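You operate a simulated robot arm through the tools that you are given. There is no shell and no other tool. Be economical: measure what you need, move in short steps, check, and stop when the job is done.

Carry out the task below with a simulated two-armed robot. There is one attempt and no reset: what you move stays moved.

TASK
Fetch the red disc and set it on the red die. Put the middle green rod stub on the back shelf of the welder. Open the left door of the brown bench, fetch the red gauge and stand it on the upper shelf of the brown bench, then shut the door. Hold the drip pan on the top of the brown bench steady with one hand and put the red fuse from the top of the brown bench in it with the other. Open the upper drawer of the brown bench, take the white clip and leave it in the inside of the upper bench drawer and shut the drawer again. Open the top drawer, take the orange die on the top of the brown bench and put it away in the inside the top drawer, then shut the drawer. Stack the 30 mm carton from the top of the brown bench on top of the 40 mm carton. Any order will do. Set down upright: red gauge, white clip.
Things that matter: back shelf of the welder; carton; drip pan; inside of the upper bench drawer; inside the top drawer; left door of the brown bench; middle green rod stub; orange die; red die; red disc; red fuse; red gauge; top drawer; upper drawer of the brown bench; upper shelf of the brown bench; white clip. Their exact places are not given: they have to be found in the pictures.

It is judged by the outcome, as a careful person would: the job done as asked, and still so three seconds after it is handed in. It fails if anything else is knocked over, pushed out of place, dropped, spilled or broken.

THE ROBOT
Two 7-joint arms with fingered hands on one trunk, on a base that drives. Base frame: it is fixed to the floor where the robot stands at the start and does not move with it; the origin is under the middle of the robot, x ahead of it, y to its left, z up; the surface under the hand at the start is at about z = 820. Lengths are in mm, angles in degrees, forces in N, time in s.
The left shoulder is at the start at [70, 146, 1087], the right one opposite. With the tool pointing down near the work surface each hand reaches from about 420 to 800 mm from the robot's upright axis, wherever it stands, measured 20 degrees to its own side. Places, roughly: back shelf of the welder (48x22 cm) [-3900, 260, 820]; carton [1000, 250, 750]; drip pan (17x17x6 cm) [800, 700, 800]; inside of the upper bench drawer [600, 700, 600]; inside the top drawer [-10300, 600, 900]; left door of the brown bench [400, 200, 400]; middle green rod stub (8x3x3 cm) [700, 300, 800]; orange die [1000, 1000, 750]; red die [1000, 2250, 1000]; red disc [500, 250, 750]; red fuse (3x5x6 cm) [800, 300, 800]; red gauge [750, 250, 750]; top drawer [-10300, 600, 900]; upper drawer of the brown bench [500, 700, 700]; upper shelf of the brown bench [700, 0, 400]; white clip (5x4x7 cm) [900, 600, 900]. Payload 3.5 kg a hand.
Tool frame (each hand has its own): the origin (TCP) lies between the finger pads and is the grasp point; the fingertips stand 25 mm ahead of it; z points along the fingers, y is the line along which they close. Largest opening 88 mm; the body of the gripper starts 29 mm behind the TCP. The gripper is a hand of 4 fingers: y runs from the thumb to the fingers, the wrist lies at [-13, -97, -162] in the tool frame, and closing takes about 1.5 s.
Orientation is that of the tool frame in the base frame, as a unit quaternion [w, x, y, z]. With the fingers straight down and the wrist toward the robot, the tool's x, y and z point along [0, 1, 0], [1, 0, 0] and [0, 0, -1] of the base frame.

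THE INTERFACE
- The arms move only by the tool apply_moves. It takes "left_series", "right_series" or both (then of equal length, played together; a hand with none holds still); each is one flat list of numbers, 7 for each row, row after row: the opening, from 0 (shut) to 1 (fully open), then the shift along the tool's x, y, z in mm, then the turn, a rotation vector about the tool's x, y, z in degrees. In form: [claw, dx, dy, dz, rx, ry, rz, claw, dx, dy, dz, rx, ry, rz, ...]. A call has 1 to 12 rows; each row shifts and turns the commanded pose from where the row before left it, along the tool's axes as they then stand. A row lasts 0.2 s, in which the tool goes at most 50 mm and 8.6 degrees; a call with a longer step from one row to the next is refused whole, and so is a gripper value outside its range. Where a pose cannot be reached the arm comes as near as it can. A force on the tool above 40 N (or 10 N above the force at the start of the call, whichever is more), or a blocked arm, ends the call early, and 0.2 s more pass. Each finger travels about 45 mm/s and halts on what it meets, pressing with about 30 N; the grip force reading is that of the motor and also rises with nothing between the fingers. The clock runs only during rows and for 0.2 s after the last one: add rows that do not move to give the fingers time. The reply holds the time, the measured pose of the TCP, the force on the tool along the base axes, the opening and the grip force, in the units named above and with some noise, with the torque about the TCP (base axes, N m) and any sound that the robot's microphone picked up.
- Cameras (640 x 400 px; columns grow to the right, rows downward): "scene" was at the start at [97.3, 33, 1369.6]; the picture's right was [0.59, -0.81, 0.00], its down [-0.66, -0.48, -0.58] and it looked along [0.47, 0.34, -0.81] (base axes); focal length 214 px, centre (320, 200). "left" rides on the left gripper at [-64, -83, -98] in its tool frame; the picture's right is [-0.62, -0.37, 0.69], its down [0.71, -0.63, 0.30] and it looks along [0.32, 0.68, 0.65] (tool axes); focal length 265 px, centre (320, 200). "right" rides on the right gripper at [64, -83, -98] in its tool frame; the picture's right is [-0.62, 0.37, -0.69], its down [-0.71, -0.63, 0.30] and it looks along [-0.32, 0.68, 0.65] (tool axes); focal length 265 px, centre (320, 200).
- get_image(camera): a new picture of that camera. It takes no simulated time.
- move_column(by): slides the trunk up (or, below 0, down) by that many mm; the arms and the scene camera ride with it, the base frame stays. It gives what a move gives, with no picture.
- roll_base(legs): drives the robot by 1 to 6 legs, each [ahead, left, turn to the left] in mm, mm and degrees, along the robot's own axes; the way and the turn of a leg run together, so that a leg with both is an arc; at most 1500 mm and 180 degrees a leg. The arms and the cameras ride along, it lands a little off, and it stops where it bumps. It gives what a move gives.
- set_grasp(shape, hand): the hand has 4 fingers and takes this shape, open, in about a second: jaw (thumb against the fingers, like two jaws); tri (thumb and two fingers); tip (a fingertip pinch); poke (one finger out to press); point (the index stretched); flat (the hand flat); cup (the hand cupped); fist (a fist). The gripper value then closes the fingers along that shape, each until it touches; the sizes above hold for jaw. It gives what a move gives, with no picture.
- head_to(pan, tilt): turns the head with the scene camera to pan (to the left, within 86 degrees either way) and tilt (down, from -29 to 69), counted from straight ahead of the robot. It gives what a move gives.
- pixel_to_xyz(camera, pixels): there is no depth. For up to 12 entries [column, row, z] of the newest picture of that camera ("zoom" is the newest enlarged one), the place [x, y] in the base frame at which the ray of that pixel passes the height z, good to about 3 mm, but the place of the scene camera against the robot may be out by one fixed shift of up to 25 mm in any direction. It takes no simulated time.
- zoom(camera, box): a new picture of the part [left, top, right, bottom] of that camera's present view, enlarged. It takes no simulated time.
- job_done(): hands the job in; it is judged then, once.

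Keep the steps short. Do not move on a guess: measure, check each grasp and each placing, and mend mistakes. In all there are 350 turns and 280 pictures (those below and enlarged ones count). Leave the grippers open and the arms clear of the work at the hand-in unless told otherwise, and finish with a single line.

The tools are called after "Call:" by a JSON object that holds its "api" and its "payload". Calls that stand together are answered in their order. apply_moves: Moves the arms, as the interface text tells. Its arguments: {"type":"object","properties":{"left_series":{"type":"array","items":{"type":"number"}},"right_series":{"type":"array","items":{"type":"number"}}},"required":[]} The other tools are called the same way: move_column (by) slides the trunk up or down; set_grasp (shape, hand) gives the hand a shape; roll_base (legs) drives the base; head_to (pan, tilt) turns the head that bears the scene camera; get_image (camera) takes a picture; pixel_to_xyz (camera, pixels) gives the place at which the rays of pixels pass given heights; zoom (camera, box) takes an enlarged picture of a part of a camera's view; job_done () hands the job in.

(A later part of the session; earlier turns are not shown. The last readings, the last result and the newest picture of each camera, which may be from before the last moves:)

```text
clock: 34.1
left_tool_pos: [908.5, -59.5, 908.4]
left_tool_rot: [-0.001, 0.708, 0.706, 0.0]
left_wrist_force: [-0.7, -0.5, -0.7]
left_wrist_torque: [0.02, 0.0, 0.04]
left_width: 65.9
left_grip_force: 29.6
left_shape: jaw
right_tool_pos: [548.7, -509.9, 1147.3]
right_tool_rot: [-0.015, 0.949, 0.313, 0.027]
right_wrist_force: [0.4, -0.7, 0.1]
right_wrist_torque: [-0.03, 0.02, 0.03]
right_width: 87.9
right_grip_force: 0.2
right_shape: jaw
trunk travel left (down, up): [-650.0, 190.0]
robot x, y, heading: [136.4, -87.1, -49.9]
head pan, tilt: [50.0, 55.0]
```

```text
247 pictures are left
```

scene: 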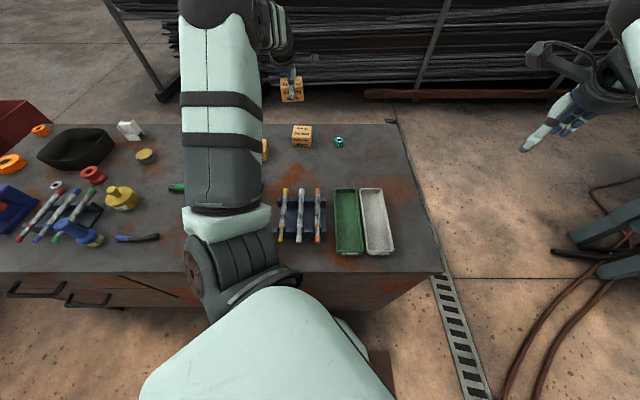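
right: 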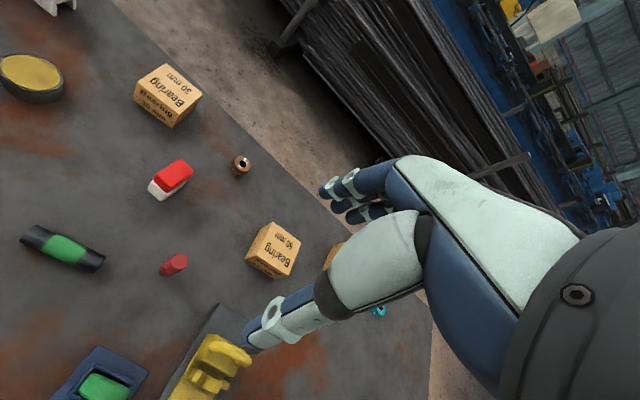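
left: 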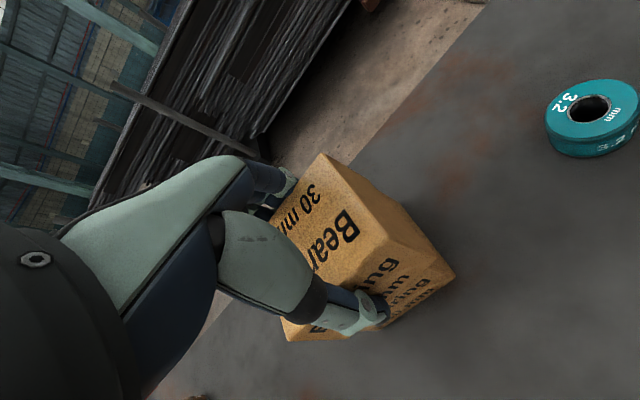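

Call:
{"api": "apply_moves", "payload": {"left_series": [0.45, 0, 0, 2, 0, 0, 0, 0.45, 0, 0, 0, 0, 0, 0, 0.45, 0, 0, 2, 0, 0, 0, 0.45, 0, 0, 0, 0, 0, 0]}}

Call:
{"api": "zoom", "payload": {"camera": "scene", "box": [260, 80, 340, 150]}}

```text
clock: 35.1
left_tool_pos: [909.1, -59.0, 904.3]
left_tool_rot: [0.0, 0.708, 0.706, -0.001]
left_wrist_force: [-1.0, 0.0, -1.5]
left_wrist_torque: [-0.03, 0.0, 0.0]
left_width: 66.2
left_grip_force: 29.2
left_shape: jaw
right_tool_pos: [548.2, -510.6, 1146.8]
right_tool_rot: [-0.015, 0.949, 0.313, 0.027]
right_wrist_force: [0.6, 0.2, 0.4]
right_wrist_torque: [-0.01, 0.0, 0.0]
right_width: 87.9
right_grip_force: 0.0
right_shape: jaw
trunk travel left (down, up): [-650.0, 190.0]
robot x, y, heading: [135.7, -87.8, -50.1]
head pan, tilt: [50.0, 55.0]
```

```text
5.71 times, centred on (300, 115) of scene
```

zoom: 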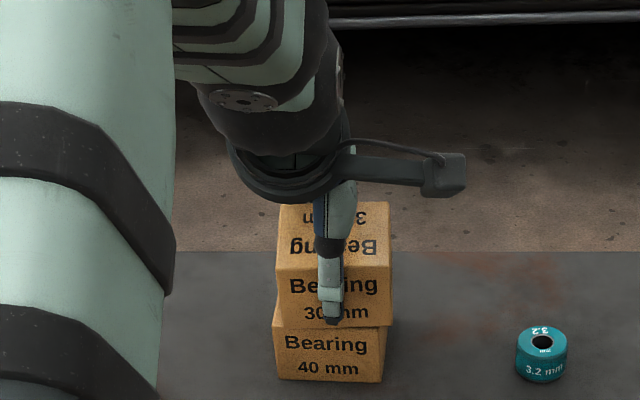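

Call:
{"api": "apply_moves", "payload": {"left_series": [0.45, 0, 0, 1.5, 0, 0, 0, 0.45, 0, 0, 0, 0, 0, 0, 0.45, 0, 0, 1.5, 0, 0, 0, 0.45, 0, 0, 0, 0, 0, 0]}}

```text
clock: 36.1
left_tool_pos: [909.1, -59.1, 902.3]
left_tool_rot: [0.0, 0.708, 0.707, 0.0]
left_wrist_force: [0.0, -0.3, 0.0]
left_wrist_torque: [0.06, -0.06, 0.01]
left_width: 65.8
left_grip_force: 30.1
left_shape: jaw
right_tool_pos: [549.1, -509.2, 1147.4]
right_tool_rot: [-0.016, 0.949, 0.312, 0.027]
right_wrist_force: [-0.5, 0.1, -0.2]
right_wrist_torque: [0.01, 0.03, -0.01]
right_width: 87.8
right_grip_force: 0.2
right_shape: jaw
trunk travel left (down, up): [-650.0, 190.0]
robot x, y, heading: [135.6, -83.5, -50.0]
head pan, tilt: [50.0, 55.0]
```

Call:
{"api": "apply_moves", "payload": {"left_series": [0.45, 0, 0, 1, 0, 0, 0, 0.45, 0, 0, 0, 0, 0, 0, 0.45, 0, 0, 1, 0, 0, 0, 0.45, 0, 0, 0, 0, 0, 0]}}

```text
clock: 37.1
left_tool_pos: [909.2, -59.8, 901.4]
left_tool_rot: [0.0, 0.708, 0.707, 0.001]
left_wrist_force: [-0.2, 0.0, 5.1]
left_wrist_torque: [0.12, -0.28, -0.02]
left_width: 65.7
left_grip_force: 30.3
left_shape: jaw
right_tool_pos: [547.6, -509.6, 1148.2]
right_tool_rot: [-0.015, 0.949, 0.313, 0.027]
right_wrist_force: [-0.2, 0.1, -0.8]
right_wrist_torque: [0.03, 0.02, 0.0]
right_width: 87.7
right_grip_force: 0.1
right_shape: jaw
trunk travel left (down, up): [-650.0, 190.0]
robot x, y, heading: [136.6, -85.1, -50.1]
head pan, tilt: [50.0, 55.0]
```

Contact (5 N). Release and rise.

Call:
{"api": "apply_moves", "payload": {"left_series": [0.6, 0, 0, -0.5, 0, 0, 0, 0.8, 0, 0, 0, 0, 0, 0, 1, 0, 0, 0, 0, 0, 0, 1, 0, 0, 0, 0, 0, 0, 1, 0, 0, 0, 0, 0, 0, 1, 0, 0, -20, 0, 0, 0, 1, 0, 0, -40, 0, 0, 0, 1, 0, 0, -45, 0, 0, 0, 1, 0, 0, -45, 0, 0, 0]}}

Call:
{"api": "get_image", "payload": {"camera": "left"}}

```text
clock: 39.1
left_tool_pos: [905.8, -57.9, 1051.6]
left_tool_rot: [-0.002, 0.707, 0.707, 0.0]
left_wrist_force: [-0.4, 0.6, -0.4]
left_wrist_torque: [0.01, -0.04, -0.03]
left_width: 88.1
left_grip_force: 0.1
left_shape: jaw
right_tool_pos: [548.0, -508.9, 1149.1]
right_tool_rot: [-0.015, 0.949, 0.312, 0.027]
right_wrist_force: [0.0, -0.6, 0.3]
right_wrist_torque: [-0.01, 0.0, 0.02]
right_width: 87.6
right_grip_force: 0.0
right_shape: jaw
trunk travel left (down, up): [-650.0, 190.0]
robot x, y, heading: [132.6, -83.1, -50.1]
head pan, tilt: [50.0, 55.0]
```

```text
245 pictures are left
```

left: 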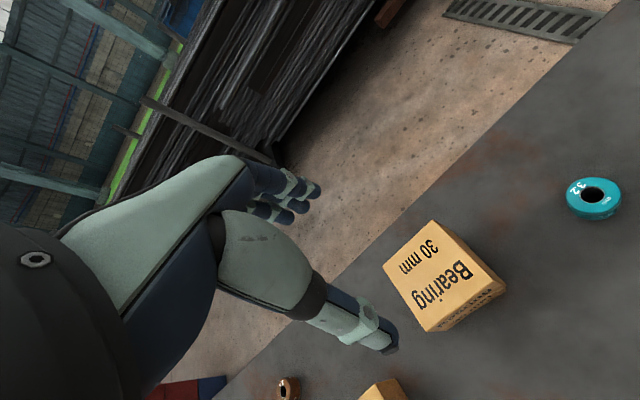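

Stacked well. Next the cabinet: I back away from the bench, turn straight and look at the doors.

Call:
{"api": "roll_base", "payload": {"legs": [[-386, -460, 0], [0, 0, 50]]}}

Call:
{"api": "head_to", "payload": {"pan": 0, "tilt": 40}}

Call:
{"api": "get_image", "payload": {"camera": "scene"}}

```text
clock: 44.8
left_tool_pos: [23.1, 521.5, 1049.4]
left_tool_rot: [-0.001, 0.35, 0.937, -0.001]
left_wrist_force: [-1.0, -0.4, -0.1]
left_wrist_torque: [0.02, -0.01, 0.03]
left_width: 88.2
left_grip_force: 0.0
left_shape: jaw
right_tool_pos: [129.9, -45.3, 1148.6]
right_tool_rot: [-0.026, 0.734, 0.679, 0.018]
right_wrist_force: [0.9, -0.3, 0.3]
right_wrist_torque: [-0.02, -0.02, -0.03]
right_width: 87.3
right_grip_force: 0.2
right_shape: jaw
trunk travel left (down, up): [-650.0, 190.0]
robot x, y, heading: [-462.9, -80.0, -1.1]
head pan, tilt: [50.0, 55.0]
```

```text
clock: 46.0
left_tool_pos: [23.6, 521.5, 1050.0]
left_tool_rot: [0.0, 0.351, 0.936, 0.0]
left_wrist_force: [0.1, 0.6, 0.3]
left_wrist_torque: [-0.04, 0.0, -0.02]
left_width: 87.9
left_grip_force: 0.1
left_shape: jaw
right_tool_pos: [130.0, -45.1, 1148.4]
right_tool_rot: [-0.025, 0.734, 0.679, 0.018]
right_wrist_force: [0.4, 0.5, 0.0]
right_wrist_torque: [-0.01, 0.01, 0.0]
right_width: 87.8
right_grip_force: 0.1
right_shape: jaw
trunk travel left (down, up): [-650.0, 190.0]
robot x, y, heading: [-460.2, -79.3, -0.7]
head pan, tilt: [0.0, 40.0]
```

```text
244 pictures are left
```

scene: 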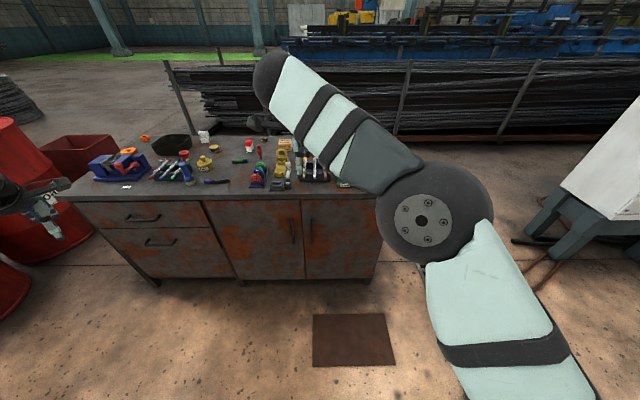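

Call:
{"api": "zoom", "payload": {"camera": "scene", "box": [60, 180, 400, 300]}}

Call:
{"api": "pixel_to_xyz", "payload": {"camera": "scene", "pixels": [[293, 231, 620], [293, 231, 660], [293, 231, 580], [303, 202, 780], [303, 278, 200], [239, 279, 200], [203, 203, 780], [144, 216, 700], [161, 242, 560], [311, 231, 620], [376, 276, 200], [70, 199, 820]]}}

```text
1.88 times, centred on (230, 240) of scene
```

zoom: 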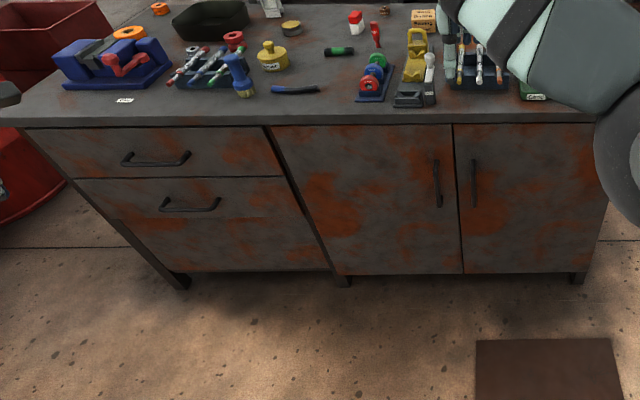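

```text
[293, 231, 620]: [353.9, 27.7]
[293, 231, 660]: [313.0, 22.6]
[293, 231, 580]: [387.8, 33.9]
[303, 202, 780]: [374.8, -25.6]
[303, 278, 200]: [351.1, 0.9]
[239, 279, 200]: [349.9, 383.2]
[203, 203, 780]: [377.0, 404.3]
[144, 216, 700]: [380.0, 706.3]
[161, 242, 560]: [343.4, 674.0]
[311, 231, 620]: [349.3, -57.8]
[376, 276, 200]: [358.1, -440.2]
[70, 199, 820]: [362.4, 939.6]
```

The left door has its handle at about y=30, z=560–680, hinge on the left (y≈390). I'll first take the gauge in the right hand, so I drive to about (100,250).

Call:
{"api": "roll_base", "payload": {"legs": [[0, 330, 1], [560, 0, 0]]}}

Call:
{"api": "get_image", "payload": {"camera": "right"}}

Call:
{"api": "get_image", "payload": {"camera": "scene"}}

```text
clock: 50.9
left_tool_pos: [582.4, 850.1, 1050.0]
left_tool_rot: [0.0, 0.35, 0.937, 0.0]
left_wrist_force: [0.5, 0.1, 0.6]
left_wrist_torque: [-0.01, -0.03, 0.03]
left_width: 87.9
left_grip_force: 0.1
left_shape: jaw
right_tool_pos: [689.2, 283.3, 1148.1]
right_tool_rot: [-0.025, 0.733, 0.679, 0.018]
right_wrist_force: [-0.1, 1.0, 0.4]
right_wrist_torque: [0.03, 0.01, -0.01]
right_width: 87.6
right_grip_force: 0.1
right_shape: jaw
trunk travel left (down, up): [-650.0, 190.0]
robot x, y, heading: [94.2, 246.5, -0.7]
head pan, tilt: [0.0, 40.0]
```

```text
242 pictures are left
```

right: 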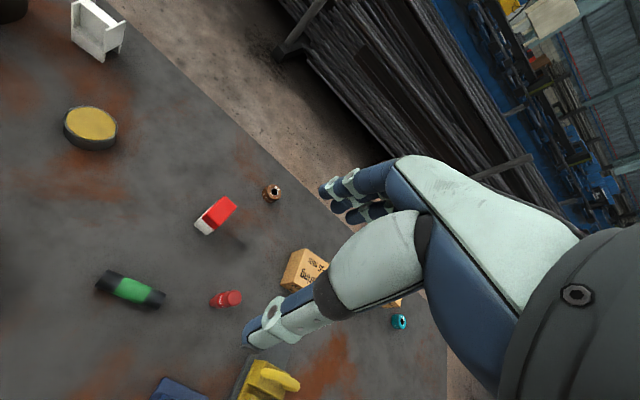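

```text
241 pictures are left
```

scene: 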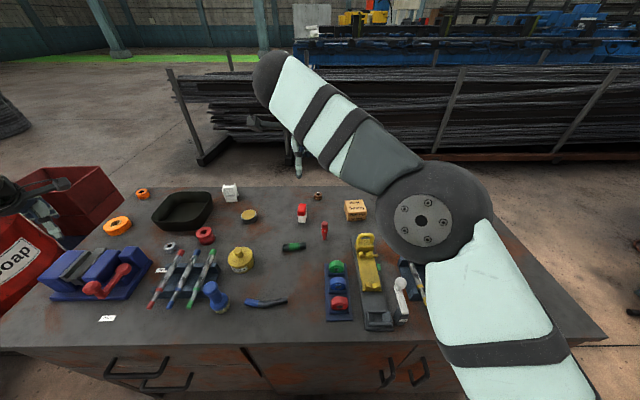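

Call:
{"api": "zoom", "payload": {"camera": "right", "box": [160, 260, 300, 350]}}

```text
4.44 times, centred on (230, 305) of right
```

zoom: 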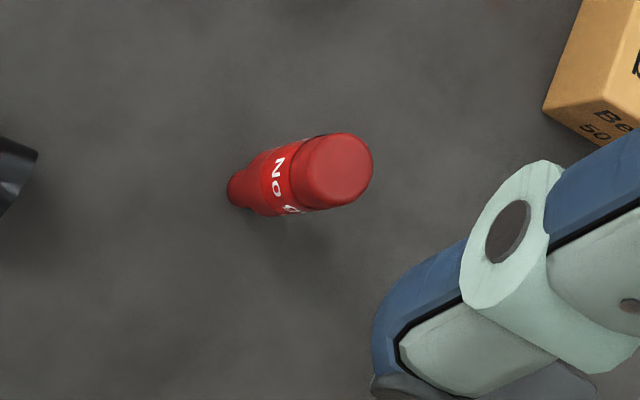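

Call:
{"api": "pixel_to_xyz", "payload": {"camera": "zoom", "pixels": [[246, 190, 825], [337, 168, 880], [337, 168, 890], [337, 168, 900], [337, 168, 910], [330, 132, 900], [345, 205, 900]]}}

```text
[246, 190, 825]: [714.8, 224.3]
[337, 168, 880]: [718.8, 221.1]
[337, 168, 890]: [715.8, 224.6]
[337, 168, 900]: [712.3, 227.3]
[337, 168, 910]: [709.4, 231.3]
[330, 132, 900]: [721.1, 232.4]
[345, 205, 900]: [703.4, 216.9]
```

Gauge stands at (715,224), top ~892. I straighten the right tool and go above it.

Call:
{"api": "apply_moves", "payload": {"right_series": [1, 0, 0, 0, -0.6, -3.5, -4.4, 1, -35, 15, 20, 0, 0, 0, 1, -24, 11, 35, 0, 0, 0, 1, 0, 0, 45, 0, 0, 0, 1, 0, 0, 45, 0, 0, 0, 1, 0, 0, 35, 0, 0, 0, 1, 0, 0, 0, 0, 0, 0]}}

Call:
{"api": "get_image", "payload": {"camera": "right"}}

```text
clock: 52.5
left_tool_pos: [583.1, 850.9, 1050.2]
left_tool_rot: [0.0, 0.349, 0.937, -0.002]
left_wrist_force: [1.4, 0.0, -0.3]
left_wrist_torque: [0.01, 0.0, -0.02]
left_width: 87.8
left_grip_force: 0.1
left_shape: jaw
right_tool_pos: [714.4, 223.5, 967.3]
right_tool_rot: [-0.001, 0.706, 0.708, 0.0]
right_wrist_force: [-0.4, 0.6, 0.2]
right_wrist_torque: [-0.01, 0.01, 0.05]
right_width: 87.9
right_grip_force: 0.0
right_shape: jaw
trunk travel left (down, up): [-650.0, 190.0]
robot x, y, heading: [97.0, 250.0, -0.5]
head pan, tilt: [0.0, 40.0]
```

```text
239 pictures are left
```

right: 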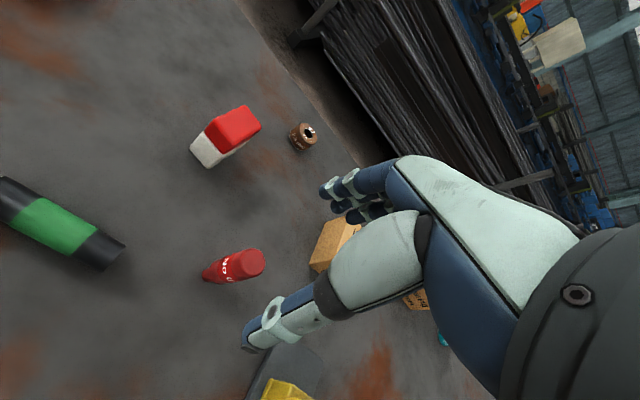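

Call:
{"api": "pixel_to_xyz", "payload": {"camera": "right", "pixels": [[207, 276, 825], [254, 263, 890], [254, 263, 895], [254, 263, 900]]}}

Call:
{"api": "apply_moves", "payload": {"right_series": [1, 0, 0, 40, 0, 0, 0, 1, 0, 0, 35, 0, 0, 0, 1, 0, 0, 0, 0, 0, 0]}}

Call:
{"api": "get_image", "payload": {"camera": "right"}}

```text
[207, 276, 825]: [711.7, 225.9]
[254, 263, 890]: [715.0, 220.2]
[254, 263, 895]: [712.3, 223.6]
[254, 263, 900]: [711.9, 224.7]
```

```text
clock: 53.3
left_tool_pos: [582.6, 849.6, 1050.3]
left_tool_rot: [0.0, 0.349, 0.937, -0.001]
left_wrist_force: [0.0, 0.0, -0.6]
left_wrist_torque: [0.01, 0.03, 0.03]
left_width: 88.2
left_grip_force: 0.1
left_shape: jaw
right_tool_pos: [715.9, 221.5, 893.1]
right_tool_rot: [0.001, 0.707, 0.707, 0.0]
right_wrist_force: [-0.7, -0.4, -0.5]
right_wrist_torque: [-0.04, -0.02, 0.03]
right_width: 87.9
right_grip_force: 0.0
right_shape: jaw
trunk travel left (down, up): [-650.0, 190.0]
robot x, y, heading: [99.3, 245.7, -0.8]
head pan, tilt: [0.0, 40.0]
```

```text
238 pictures are left
```

right: 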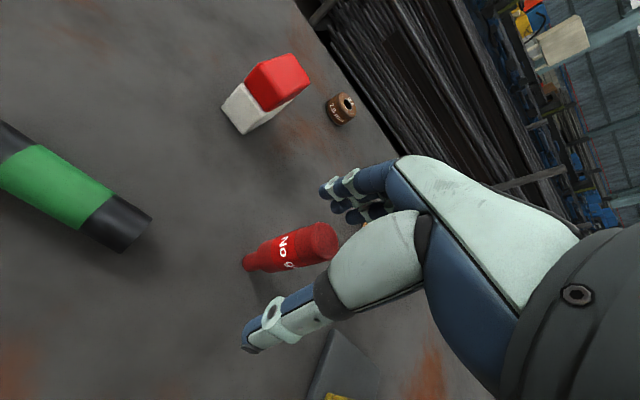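

The gauge is between thumb and fingers. Lower to 868 and close.

Call:
{"api": "apply_moves", "payload": {"right_series": [1, 2, -2, 25, 0, 0, 0, 0, 0, 0, 0, 0, 0, 0, 0, 0, 0, 0, 0, 0, 0, 0, 0, 0, 0, 0, 0, 0, 0, 0, 0, 0, 0, 0, 0, 0, 0, 0, 0, 0, 0, 0, 0, 0, 0, 0, 0, 0, 0, 0, 0, 0, 0, 0, 0, 0]}}

Call:
{"api": "get_image", "payload": {"camera": "right"}}

```text
clock: 55.1
left_tool_pos: [582.4, 849.2, 1050.2]
left_tool_rot: [0.0, 0.35, 0.937, -0.001]
left_wrist_force: [-0.1, -0.3, 0.6]
left_wrist_torque: [-0.03, 0.0, 0.0]
left_width: 87.8
left_grip_force: 0.0
left_shape: jaw
right_tool_pos: [712.9, 224.3, 868.4]
right_tool_rot: [0.0, 0.707, 0.708, 0.0]
right_wrist_force: [0.5, -0.6, 0.3]
right_wrist_torque: [-0.02, 0.01, -0.03]
right_width: 13.1
right_grip_force: 30.2
right_shape: jaw
trunk travel left (down, up): [-650.0, 190.0]
robot x, y, heading: [97.8, 250.1, -1.1]
head pan, tilt: [0.0, 40.0]
```

```text
237 pictures are left
```

right: 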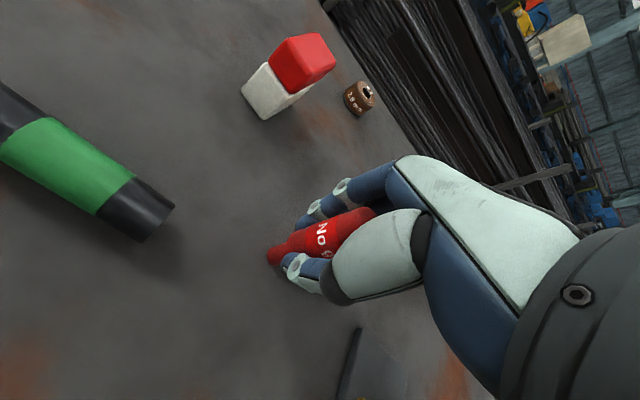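

Gripped (13 mm shank between fingertips). Lift and check.

Call:
{"api": "apply_moves", "payload": {"right_series": [0, 0, 0, -20, 0, 0, 0, 0, 0, 0, -40, 0, 0, 0, 0, 0, 0, -45, 0, 0, 0, 0, 0, 0, -45, 0, 0, 0]}}

Call:
{"api": "get_image", "payload": {"camera": "right"}}

```text
clock: 56.1
left_tool_pos: [580.8, 850.7, 1049.6]
left_tool_rot: [0.0, 0.35, 0.937, 0.0]
left_wrist_force: [0.6, -0.3, 0.1]
left_wrist_torque: [0.05, 0.04, 0.02]
left_width: 87.9
left_grip_force: 0.0
left_shape: jaw
right_tool_pos: [711.4, 225.7, 1018.5]
right_tool_rot: [-0.001, 0.707, 0.707, 0.0]
right_wrist_force: [0.5, -0.1, -1.1]
right_wrist_torque: [0.01, -0.02, 0.0]
right_width: 13.0
right_grip_force: 30.0
right_shape: jaw
trunk travel left (down, up): [-650.0, 190.0]
robot x, y, heading: [99.8, 246.5, -0.9]
head pan, tilt: [0.0, 40.0]
```

```text
236 pictures are left
```

right: 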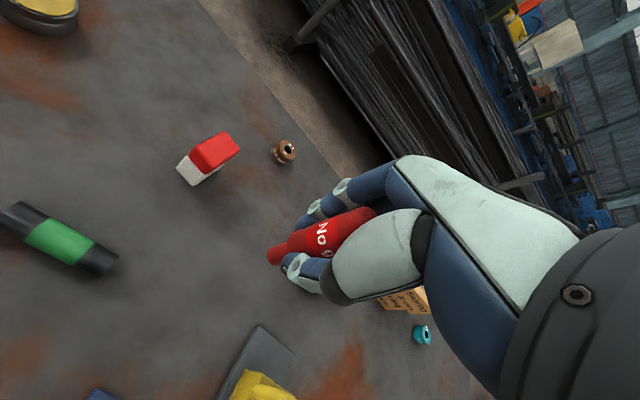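

Now I back away to about (-350,-50) and retract the right hand with the gauge somewhat.

Call:
{"api": "roll_base", "payload": {"legs": [[-450, 0, 1], [0, -300, 0]]}}

Call:
{"api": "apply_moves", "payload": {"right_series": [0, -40, -25, 0, 0, 0, 0, 0, -40, -25, 0, 0, 0, 0, 0, -40, -25, 0, 0, 0, 0, 0, -40, -25, 0, 0, 0, 0, 0, -40, -25, 0, 0, 0, 0]}}

Call:
{"api": "move_column", "payload": {"by": -300}}

Call:
{"api": "head_to", "payload": {"pan": 10, "tilt": 25}}

Call:
{"api": "get_image", "payload": {"camera": "scene"}}

```text
clock: 60.5
left_tool_pos: [130.7, 564.5, 1049.6]
left_tool_rot: [0.0, 0.338, 0.941, -0.001]
left_wrist_force: [0.0, 0.2, -0.1]
left_wrist_torque: [-0.03, -0.04, 0.02]
left_width: 87.8
left_grip_force: 0.0
left_shape: jaw
right_tool_pos: [275.4, -54.7, 1017.0]
right_tool_rot: [0.0, 0.698, 0.716, -0.001]
right_wrist_force: [0.0, -0.7, -0.7]
right_wrist_torque: [0.01, 0.02, 0.03]
right_width: 13.0
right_grip_force: 29.9
right_shape: jaw
trunk travel left (down, up): [-650.0, 190.0]
robot x, y, heading: [-339.0, -50.1, 0.5]
head pan, tilt: [0.0, 40.0]
```

```text
clock: 61.6
left_tool_pos: [129.6, 562.3, 1050.9]
left_tool_rot: [-0.001, 0.338, 0.941, 0.0]
left_wrist_force: [-0.1, -0.6, -0.3]
left_wrist_torque: [0.04, -0.03, -0.06]
left_width: 87.7
left_grip_force: 0.0
left_shape: jaw
right_tool_pos: [154.0, -262.9, 1018.4]
right_tool_rot: [0.0, 0.698, 0.717, 0.001]
right_wrist_force: [0.2, -0.5, -0.2]
right_wrist_torque: [0.01, 0.0, 0.01]
right_width: 12.9
right_grip_force: 30.0
right_shape: jaw
trunk travel left (down, up): [-650.0, 190.0]
robot x, y, heading: [-337.6, -48.2, 0.5]
head pan, tilt: [0.0, 40.0]
```

```text
clock: 64.7
left_tool_pos: [130.6, 564.4, 749.1]
left_tool_rot: [0.0, 0.338, 0.941, -0.001]
left_wrist_force: [-0.2, 0.6, 0.1]
left_wrist_torque: [-0.03, 0.01, 0.01]
left_width: 88.1
left_grip_force: 0.0
left_shape: jaw
right_tool_pos: [155.7, -261.7, 718.3]
right_tool_rot: [0.0, 0.698, 0.716, 0.001]
right_wrist_force: [0.4, 0.5, -0.6]
right_wrist_torque: [-0.04, 0.04, 0.0]
right_width: 12.9
right_grip_force: 29.8
right_shape: jaw
trunk travel left (down, up): [-350.0, 490.0]
robot x, y, heading: [-338.1, -46.3, 0.4]
head pan, tilt: [0.0, 40.0]
```

```text
clock: 65.4
left_tool_pos: [130.9, 564.9, 749.3]
left_tool_rot: [-0.001, 0.338, 0.941, 0.0]
left_wrist_force: [0.6, 0.3, -0.3]
left_wrist_torque: [0.02, 0.0, 0.04]
left_width: 87.9
left_grip_force: 0.0
left_shape: jaw
right_tool_pos: [156.4, -261.9, 717.8]
right_tool_rot: [-0.001, 0.698, 0.716, 0.0]
right_wrist_force: [-0.4, 0.2, -0.2]
right_wrist_torque: [0.01, -0.04, 0.0]
right_width: 13.0
right_grip_force: 29.9
right_shape: jaw
trunk travel left (down, up): [-350.0, 490.0]
robot x, y, heading: [-336.2, -50.4, 0.6]
head pan, tilt: [10.0, 25.0]
```

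```text
235 pictures are left
```

scene: 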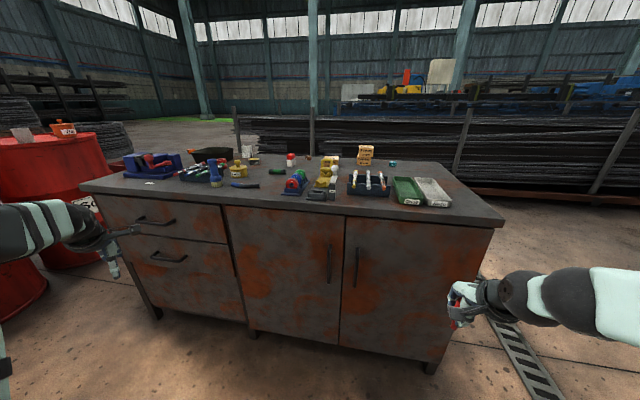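

Call:
{"api": "pixel_to_xyz", "payload": {"camera": "scene", "pixels": [[330, 242, 700], [330, 242, 680], [330, 283, 560], [330, 283, 540], [345, 216, 790], [345, 216, 780], [224, 205, 790], [248, 329, 240], [338, 345, 240], [144, 219, 740], [152, 256, 620], [80, 185, 820]]}}

Call:
{"api": "zoom", "payload": {"camera": "scene", "box": [220, 190, 400, 360]}}

```text
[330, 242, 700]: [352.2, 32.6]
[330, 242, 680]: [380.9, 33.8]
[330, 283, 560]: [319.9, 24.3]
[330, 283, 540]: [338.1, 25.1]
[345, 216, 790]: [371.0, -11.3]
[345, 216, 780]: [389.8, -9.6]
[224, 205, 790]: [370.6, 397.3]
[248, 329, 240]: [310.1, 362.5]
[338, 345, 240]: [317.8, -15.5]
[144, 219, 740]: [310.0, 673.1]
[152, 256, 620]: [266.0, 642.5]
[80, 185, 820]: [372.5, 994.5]
```

```text
2.35 times, centred on (310, 275) of scene
```

zoom: 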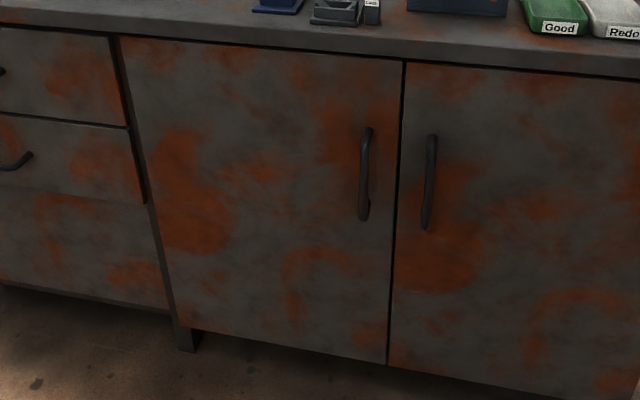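

Handle bar is vertical, about y≈30, z 515–690. I orient the left hand forward (tool z ahead, closing sideways).

Call:
{"api": "apply_moves", "payload": {"left_series": [1, 0, 0, 0, 0, 0, -8, 1, 0, 0, 0, 0, 0, -8, 1, 0, 0, 0, 0, 0, -8, 1, 0, 0, 0, 0, 0, -8, 1, 0, 0, 0, 0, 0, -8, 1, 0, 0, 0, 0, -8.2, 0, 1, 0, 0, 0, 0, -8.2, 0, 1, 0, 0, 0, 0, -8.2, 0, 1, 0, 0, 0, 0, -8.2, 0, 1, 0, 0, 0, 0, -8.2, 0, 1, 0, 0, 0, 0, -8.2, 0]}}

Call:
{"api": "apply_moves", "payload": {"left_series": [1, 0, 0, 0, 0, -8.2, 0, 1, 0, 0, 0, 0, -8.2, 0, 1, 0, 0, 0, 0, -8.2, 0, 1, 0, 0, 0, 0, -8.2, 0, 1, 0, 0, 0, 0, -8, 0]}}

Call:
{"api": "get_image", "payload": {"camera": "scene"}}

```text
clock: 67.8
left_tool_pos: [129.8, 563.8, 750.3]
left_tool_rot: [0.417, -0.004, 0.909, 0.001]
left_wrist_force: [0.4, 0.3, 0.4]
left_wrist_torque: [0.0, 0.0, -0.01]
left_width: 87.7
left_grip_force: 0.1
left_shape: jaw
right_tool_pos: [157.5, -261.3, 717.8]
right_tool_rot: [0.001, 0.698, 0.716, -0.001]
right_wrist_force: [-0.3, -0.9, -0.6]
right_wrist_torque: [0.02, 0.02, -0.01]
right_width: 13.5
right_grip_force: 30.2
right_shape: jaw
trunk travel left (down, up): [-350.0, 490.0]
robot x, y, heading: [-340.0, -48.1, 0.5]
head pan, tilt: [10.0, 25.0]
```

```text
clock: 69.0
left_tool_pos: [129.7, 565.5, 748.1]
left_tool_rot: [0.707, -0.004, 0.707, 0.003]
left_wrist_force: [-0.7, -0.8, 0.4]
left_wrist_torque: [0.01, -0.01, -0.02]
left_width: 87.8
left_grip_force: 0.0
left_shape: jaw
right_tool_pos: [155.6, -261.6, 717.8]
right_tool_rot: [0.0, 0.698, 0.716, 0.001]
right_wrist_force: [-0.3, -0.1, -1.0]
right_wrist_torque: [0.01, -0.02, -0.03]
right_width: 13.1
right_grip_force: 29.7
right_shape: jaw
trunk travel left (down, up): [-350.0, 490.0]
robot x, y, heading: [-334.8, -48.9, 0.7]
head pan, tilt: [10.0, 25.0]
```

```text
233 pictures are left
```

scene: 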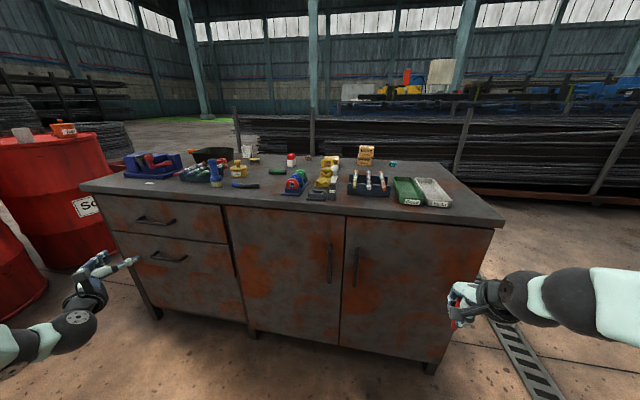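

Call:
{"api": "apply_moves", "payload": {"left_series": [1, 12.5, -44.5, 12, 0, 0, 0, 1, 12.5, -44.5, 12, 0, 0, 0, 1, 12.5, -44.5, 12, 0, 0, 0, 1, 12.5, -44.5, 12, 0, 0, 0, 1, 12.5, -44.5, 12, 0, 0, 0, 1, 12.5, -44.5, 12, 0, 0, 0, 1, 12.5, -44.5, 12, 0, 0, 0, 1, 12.5, -44.5, 12, 0, 0, 0, 1, 12.5, -44.5, 12, 0, 0, 0, 1, 12.5, -44.5, 12, 0, 0, 0, 1, 12.5, -44.5, 12, 0, 0, 0, 1, 12.5, -44.5, 12, 0, 0, 0]}}

Call:
{"api": "get_image", "payload": {"camera": "left"}}

Call:
{"api": "get_image", "payload": {"camera": "scene"}}

```text
clock: 71.6
left_tool_pos: [279.2, 29.0, 599.3]
left_tool_rot: [0.706, -0.004, 0.708, 0.003]
left_wrist_force: [0.4, 0.5, -0.4]
left_wrist_torque: [0.0, 0.01, 0.02]
left_width: 88.0
left_grip_force: 0.1
left_shape: jaw
right_tool_pos: [156.0, -262.0, 717.2]
right_tool_rot: [0.0, 0.698, 0.716, 0.0]
right_wrist_force: [-1.1, 0.2, -0.4]
right_wrist_torque: [0.01, -0.03, 0.01]
right_width: 13.1
right_grip_force: 29.8
right_shape: jaw
trunk travel left (down, up): [-350.0, 490.0]
robot x, y, heading: [-338.2, -50.0, 0.8]
head pan, tilt: [10.0, 25.0]
```

```text
232 pictures are left
```

left: 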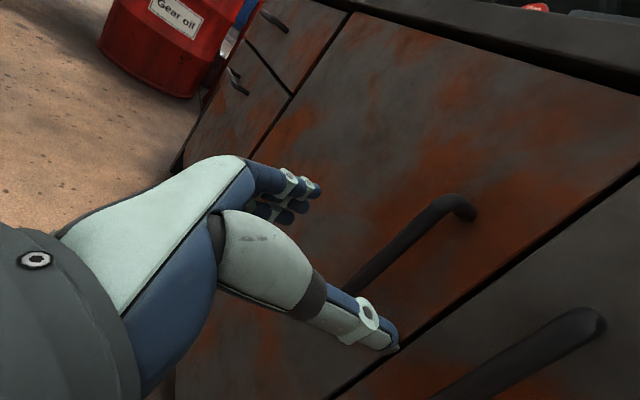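

```text
231 pictures are left
```

scene: 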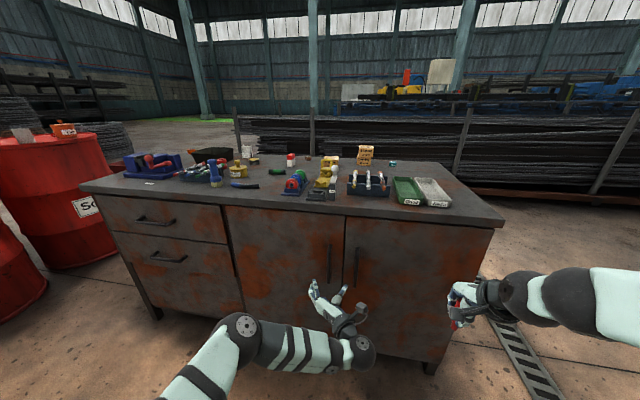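

Call:
{"api": "pixel_to_xyz", "payload": {"camera": "left", "pixels": [[440, 207, 700], [440, 207, 690], [440, 207, 680], [400, 245, 650], [400, 245, 660], [400, 245, 640], [472, 207, 690], [350, 12, 790], [380, 355, 560]]}}

```text
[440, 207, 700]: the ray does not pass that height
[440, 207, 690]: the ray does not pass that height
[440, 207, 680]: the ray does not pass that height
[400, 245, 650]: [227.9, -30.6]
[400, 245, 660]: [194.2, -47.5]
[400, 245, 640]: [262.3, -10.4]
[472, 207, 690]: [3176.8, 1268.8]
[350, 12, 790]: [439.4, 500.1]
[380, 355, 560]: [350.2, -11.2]
```

I advance to x≈335 with y≈38 and look again.

Call:
{"api": "apply_moves", "payload": {"left_series": [1, 0, 9, 30, 0, 0, 0, 1, 0, 0, 25, 0, 0, 0, 1, 0, 0, 0, 0, 0, 0]}}

Call:
{"api": "get_image", "payload": {"camera": "left"}}

Call:
{"api": "zoom", "payload": {"camera": "scene", "box": [270, 210, 420, 360]}}

```text
clock: 72.4
left_tool_pos: [334.5, 42.4, 598.8]
left_tool_rot: [0.707, -0.002, 0.708, 0.003]
left_wrist_force: [-0.6, 0.4, -0.1]
left_wrist_torque: [-0.03, 0.01, 0.0]
left_width: 87.9
left_grip_force: 0.2
left_shape: jaw
right_tool_pos: [155.7, -261.9, 718.7]
right_tool_rot: [0.0, 0.698, 0.716, 0.0]
right_wrist_force: [0.0, 0.5, 0.1]
right_wrist_torque: [0.0, 0.0, 0.01]
right_width: 13.0
right_grip_force: 30.1
right_shape: jaw
trunk travel left (down, up): [-350.0, 490.0]
robot x, y, heading: [-338.1, -50.1, 0.8]
head pan, tilt: [10.0, 25.0]
```

```text
230 pictures are left
```

left: 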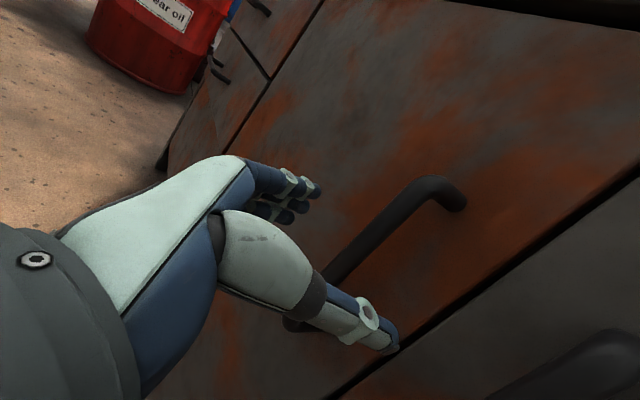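

```text
2.67 times, centred on (345, 285) of scene
```

zoom: 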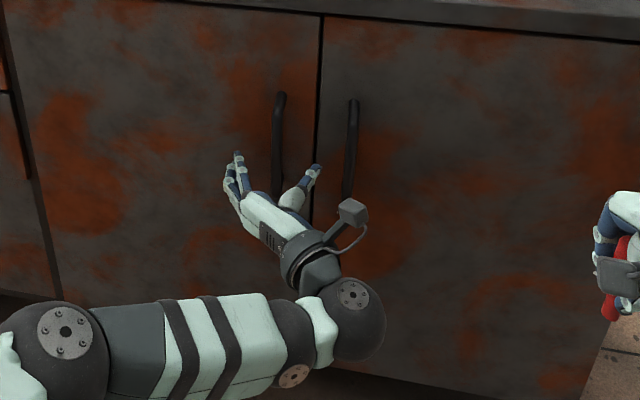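

Call:
{"api": "apply_moves", "payload": {"left_series": [1, -15, -3, 15, 0, 0, 0, 1, 0, 0, 15, 0, 0, 0, 1, 0, 0, 0, 0, 0, 0]}}

Call:
{"api": "get_image", "payload": {"camera": "left"}}

```text
clock: 73.2
left_tool_pos: [362.7, 39.5, 614.4]
left_tool_rot: [0.706, -0.003, 0.708, 0.004]
left_wrist_force: [0.8, -0.1, 0.7]
left_wrist_torque: [0.0, -0.01, 0.06]
left_width: 88.0
left_grip_force: 0.0
left_shape: jaw
right_tool_pos: [156.8, -261.8, 717.6]
right_tool_rot: [0.0, 0.697, 0.717, -0.001]
right_wrist_force: [0.2, 0.1, -1.1]
right_wrist_torque: [0.02, 0.04, 0.0]
right_width: 12.9
right_grip_force: 29.7
right_shape: jaw
trunk travel left (down, up): [-350.0, 490.0]
robot x, y, heading: [-335.2, -49.7, 0.8]
head pan, tilt: [10.0, 25.0]
```

```text
228 pictures are left
```

left: 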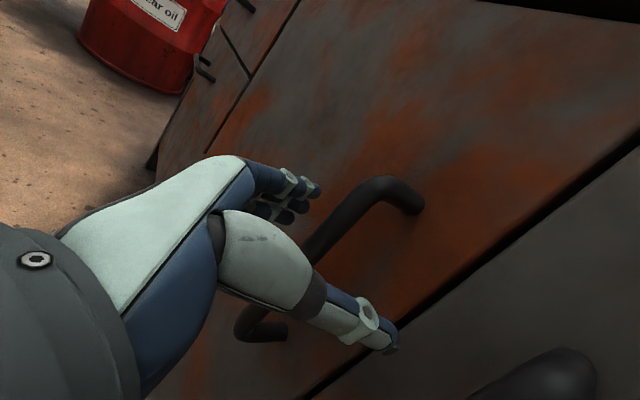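

Bar passes between fingers and thumb. Close.

Call:
{"api": "apply_moves", "payload": {"left_series": [0, 0, 0, 3, 0, 0, 0, 0, 0, 0, 0, 0, 0, 0, 0, 0, 0, 0, 0, 0, 0, 0, 0, 0, 0, 0, 0, 0, 0, 0, 0, 0, 0, 0, 0, 0, 0, 0, 0, 0, 0, 0, 0, 0, 0, 0, 0, 0, 0, 0, 0, 0, 0, 0, 0, 0]}}

Call:
{"api": "get_image", "payload": {"camera": "left"}}

```text
clock: 75.0
left_tool_pos: [366.5, 38.9, 615.6]
left_tool_rot: [0.706, -0.004, 0.708, 0.004]
left_wrist_force: [2.7, 0.3, 0.7]
left_wrist_torque: [0.07, -0.01, 0.0]
left_width: 1.6
left_grip_force: 30.0
left_shape: jaw
right_tool_pos: [155.9, -261.7, 718.1]
right_tool_rot: [0.0, 0.698, 0.716, 0.0]
right_wrist_force: [0.6, 0.2, 0.2]
right_wrist_torque: [-0.01, -0.04, 0.01]
right_width: 12.9
right_grip_force: 30.2
right_shape: jaw
trunk travel left (down, up): [-350.0, 490.0]
robot x, y, heading: [-337.0, -46.7, 0.5]
head pan, tilt: [10.0, 25.0]
```

```text
227 pictures are left
```

left: 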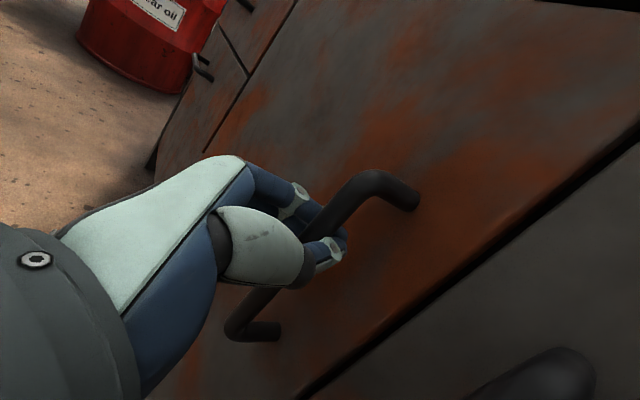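

The fingers are closed around behind the bar (caged). I pull along the door's arc, three 5° steps first.

Call:
{"api": "apply_moves", "payload": {"left_series": [0, 0, 2, -15, 2.5, 0, 0, 0, 0, 2, -15, 2.5, 0, 0, 0, 0, 4.6, -30, 5, 0, 0, 0, 0, 0, 0, 0, 0, 0]}}

Call:
{"api": "get_image", "payload": {"camera": "scene"}}

```text
clock: 76.0
left_tool_pos: [305.3, 50.5, 614.0]
left_tool_rot: [0.704, 0.058, 0.705, -0.059]
left_wrist_force: [1.7, 5.3, 1.2]
left_wrist_torque: [0.07, -0.03, 0.03]
left_width: 2.2
left_grip_force: 30.4
left_shape: jaw
right_tool_pos: [156.5, -260.3, 717.9]
right_tool_rot: [-0.001, 0.698, 0.716, 0.0]
right_wrist_force: [0.1, 0.9, -1.2]
right_wrist_torque: [-0.03, -0.01, -0.02]
right_width: 13.2
right_grip_force: 29.6
right_shape: jaw
trunk travel left (down, up): [-350.0, 490.0]
robot x, y, heading: [-338.1, -52.7, 0.6]
head pan, tilt: [10.0, 25.0]
```

```text
226 pictures are left
```

scene: 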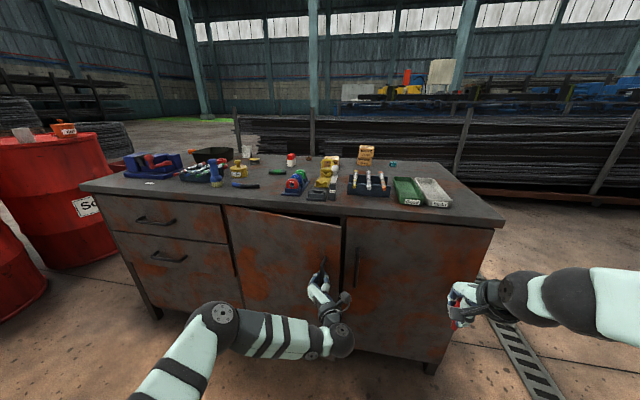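

The door opens. Continue along the arc.

Call:
{"api": "apply_moves", "payload": {"left_series": [0, 0, 5, -30, 5, 0, 0, 0, 0, 5, -30, 5, 0, 0, 0, 0, 5, -30, 5, 0, 0, 0, 0, 5, -30, 5, 0, 0, 0, 0, 0, 0, 0, 0, 0]}}

Call:
{"api": "get_image", "payload": {"camera": "scene"}}

```text
clock: 77.2
left_tool_pos: [194.6, 102.3, 613.7]
left_tool_rot: [0.683, 0.18, 0.685, -0.18]
left_wrist_force: [2.4, 3.0, 3.3]
left_wrist_torque: [0.04, -0.07, 0.0]
left_width: 2.2
left_grip_force: 29.7
left_shape: jaw
right_tool_pos: [154.6, -261.2, 718.4]
right_tool_rot: [0.001, 0.698, 0.716, 0.0]
right_wrist_force: [-0.6, -0.4, -1.3]
right_wrist_torque: [0.01, 0.02, 0.01]
right_width: 13.2
right_grip_force: 30.0
right_shape: jaw
trunk travel left (down, up): [-350.0, 490.0]
robot x, y, heading: [-340.6, -47.6, 0.6]
head pan, tilt: [10.0, 25.0]
```

```text
225 pictures are left
```

scene: 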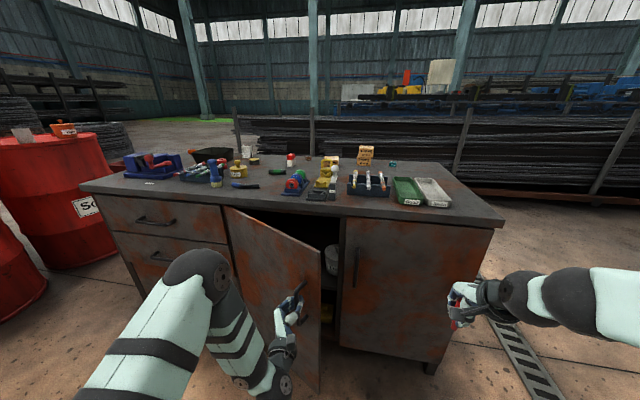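

Call:
{"api": "apply_moves", "payload": {"left_series": [0, 0, 5, -30, 5, 0, 0, 0, 0, 5, -30, 5, 0, 0, 0, 0, 5, -30, 5, 0, 0, 0, 0, 5, -30, 5, 0, 0, 0, 0, 5, -30, 5, 0, 0, 0, 0, 5, -30, 5, 0, 0, 0, 0, 0, 0, 0, 0, 0]}}

Call:
{"api": "get_image", "payload": {"camera": "scene"}}

```text
clock: 77.8
left_tool_pos: [161.4, 134.5, 607.9]
left_tool_rot: [0.655, 0.251, 0.681, -0.21]
left_wrist_force: [13.3, -23.6, -9.1]
left_wrist_torque: [1.84, -0.39, 3.59]
left_width: 1.4
left_grip_force: 30.0
left_shape: jaw
right_tool_pos: [156.2, -261.3, 716.5]
right_tool_rot: [0.0, 0.698, 0.716, 0.0]
right_wrist_force: [-0.7, 0.3, -0.6]
right_wrist_torque: [0.01, 0.01, 0.04]
right_width: 13.0
right_grip_force: 30.6
right_shape: jaw
trunk travel left (down, up): [-350.0, 490.0]
robot x, y, heading: [-339.1, -48.4, 0.3]
head pan, tilt: [10.0, 25.0]
stopped in row 2 (left hand): the force on the tool passed its limit at 208 N (the readings are from after the stop); the commanded pose is now the measured one
```

```text
224 pictures are left
```

scene: 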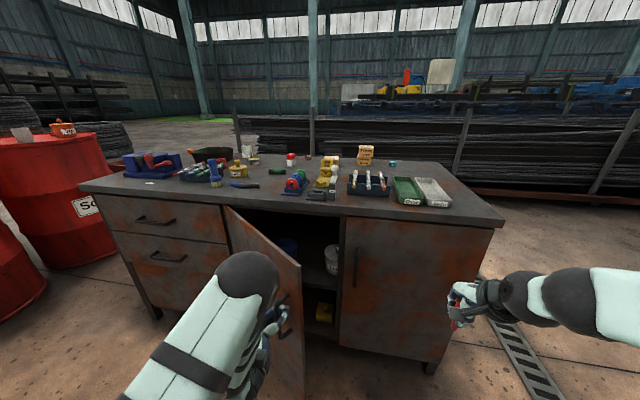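

The force limit stopped it (arm crowding the door) at ~38° open. I open the fingers and back out.

Call:
{"api": "apply_moves", "payload": {"left_series": [0.5, 0, 0, 0, 0, 0, 0, 1, 0, 0, 0, 0, 0, 0, 1, 0, 0, 0, 0, 0, 0, 1, 0, 0, 0, 0, 0, 0, 1, 0, 0, 0, 0, 0, 0, 1, 0, 0, 0, 0, 0, 0, 1, 0, 0, 0, 0, 0, 0, 1, 0, 0, 0, 0, 0, 0, 1, 0, 0, 0, 0, 0, 0]}}

Call:
{"api": "get_image", "payload": {"camera": "left"}}

```text
clock: 78.5
left_tool_pos: [161.1, 134.3, 610.0]
left_tool_rot: [0.656, 0.253, 0.68, -0.208]
left_wrist_force: [7.3, -11.4, -3.8]
left_wrist_torque: [0.9, 0.09, 1.79]
left_width: 51.4
left_grip_force: 0.0
left_shape: jaw
right_tool_pos: [153.8, -262.3, 718.4]
right_tool_rot: [-0.001, 0.698, 0.716, 0.0]
right_wrist_force: [0.4, 0.2, -0.6]
right_wrist_torque: [-0.03, -0.01, 0.04]
right_width: 13.1
right_grip_force: 29.7
right_shape: jaw
trunk travel left (down, up): [-350.0, 490.0]
robot x, y, heading: [-337.2, -49.7, 0.5]
head pan, tilt: [10.0, 25.0]
stopped in row 3 (left hand): the force on the tool passed its limit at 40 N (the readings are from after the stop); the commanded pose is now the measured one
```

```text
223 pictures are left
```

left: 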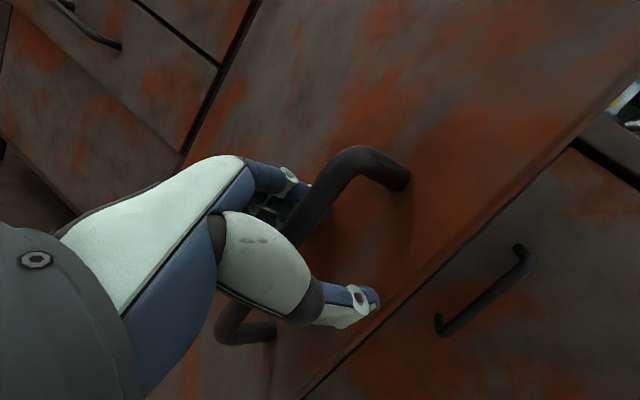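

Call:
{"api": "apply_moves", "payload": {"left_series": [1, 0, 0, -4, 0, 0, 0, 1, 0, 0, -8, 0, 0, 0, 1, 0, 0, -15, 0, 0, 0, 1, 0, 0, -20, 0, 0, 0]}}

Call:
{"api": "get_image", "payload": {"camera": "left"}}

Call:
{"api": "get_image", "payload": {"camera": "scene"}}

```text
clock: 78.8
left_tool_pos: [160.1, 134.7, 608.2]
left_tool_rot: [0.652, 0.255, 0.683, -0.206]
left_wrist_force: [7.1, -11.0, -3.9]
left_wrist_torque: [0.9, -0.05, 1.83]
left_width: 81.5
left_grip_force: 0.0
left_shape: jaw
right_tool_pos: [154.5, -261.7, 717.6]
right_tool_rot: [-0.001, 0.698, 0.716, -0.001]
right_wrist_force: [-0.5, 0.4, -1.5]
right_wrist_torque: [0.04, -0.01, 0.0]
right_width: 13.1
right_grip_force: 30.5
right_shape: jaw
trunk travel left (down, up): [-350.0, 490.0]
robot x, y, heading: [-336.0, -53.3, 0.4]
head pan, tilt: [10.0, 25.0]
stopped in row 1 (left hand): the force on the tool passed its limit at 55 N (the readings are from after the stop); the commanded pose is now the measured one
```

```text
222 pictures are left
```

left: 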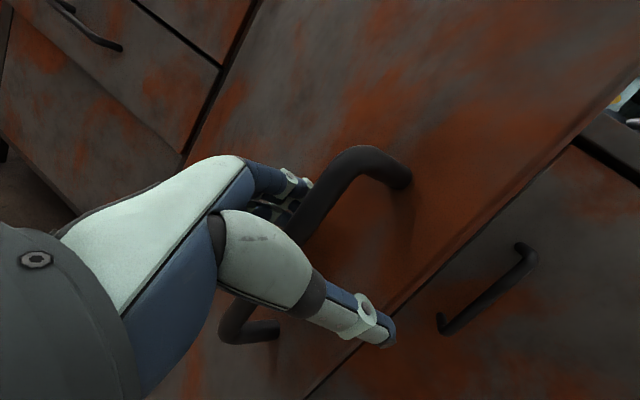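

```text
221 pictures are left
```

scene: 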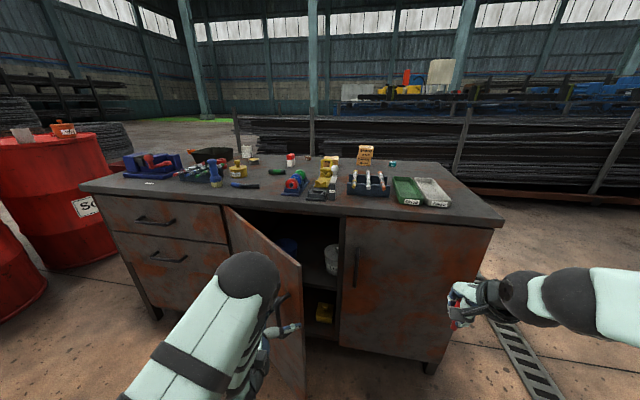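

The arm is folded against itself, so I withdraw the hand from the handle by driving the base back along the hand's axis.

Call:
{"api": "roll_base", "payload": {"legs": [[-64, 45, 0]]}}

Call:
{"api": "get_image", "payload": {"camera": "left"}}

Call:
{"api": "get_image", "payload": {"camera": "scene"}}

```text
clock: 79.9
left_tool_pos: [96.4, 179.2, 608.0]
left_tool_rot: [0.654, 0.254, 0.682, -0.207]
left_wrist_force: [10.5, -22.6, -6.7]
left_wrist_torque: [1.78, -0.24, 3.56]
left_width: 87.6
left_grip_force: 0.1
left_shape: jaw
right_tool_pos: [91.6, -216.3, 717.2]
right_tool_rot: [0.0, 0.698, 0.716, 0.0]
right_wrist_force: [0.8, 0.1, -1.2]
right_wrist_torque: [0.0, -0.04, 0.0]
right_width: 12.9
right_grip_force: 30.8
right_shape: jaw
trunk travel left (down, up): [-350.0, 490.0]
robot x, y, heading: [-403.6, -4.3, 0.5]
head pan, tilt: [10.0, 25.0]
```

```text
220 pictures are left
```

left: 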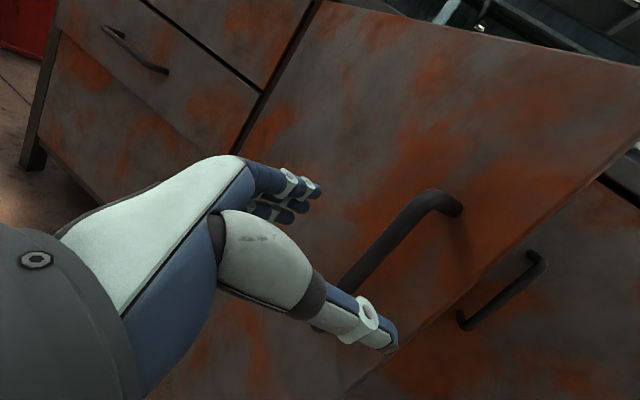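

```text
219 pictures are left
```

scene: 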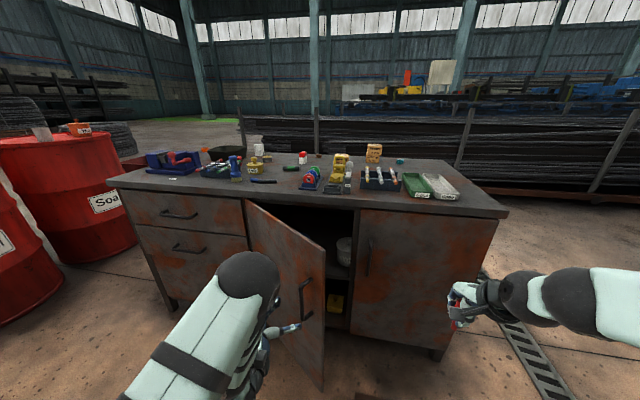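

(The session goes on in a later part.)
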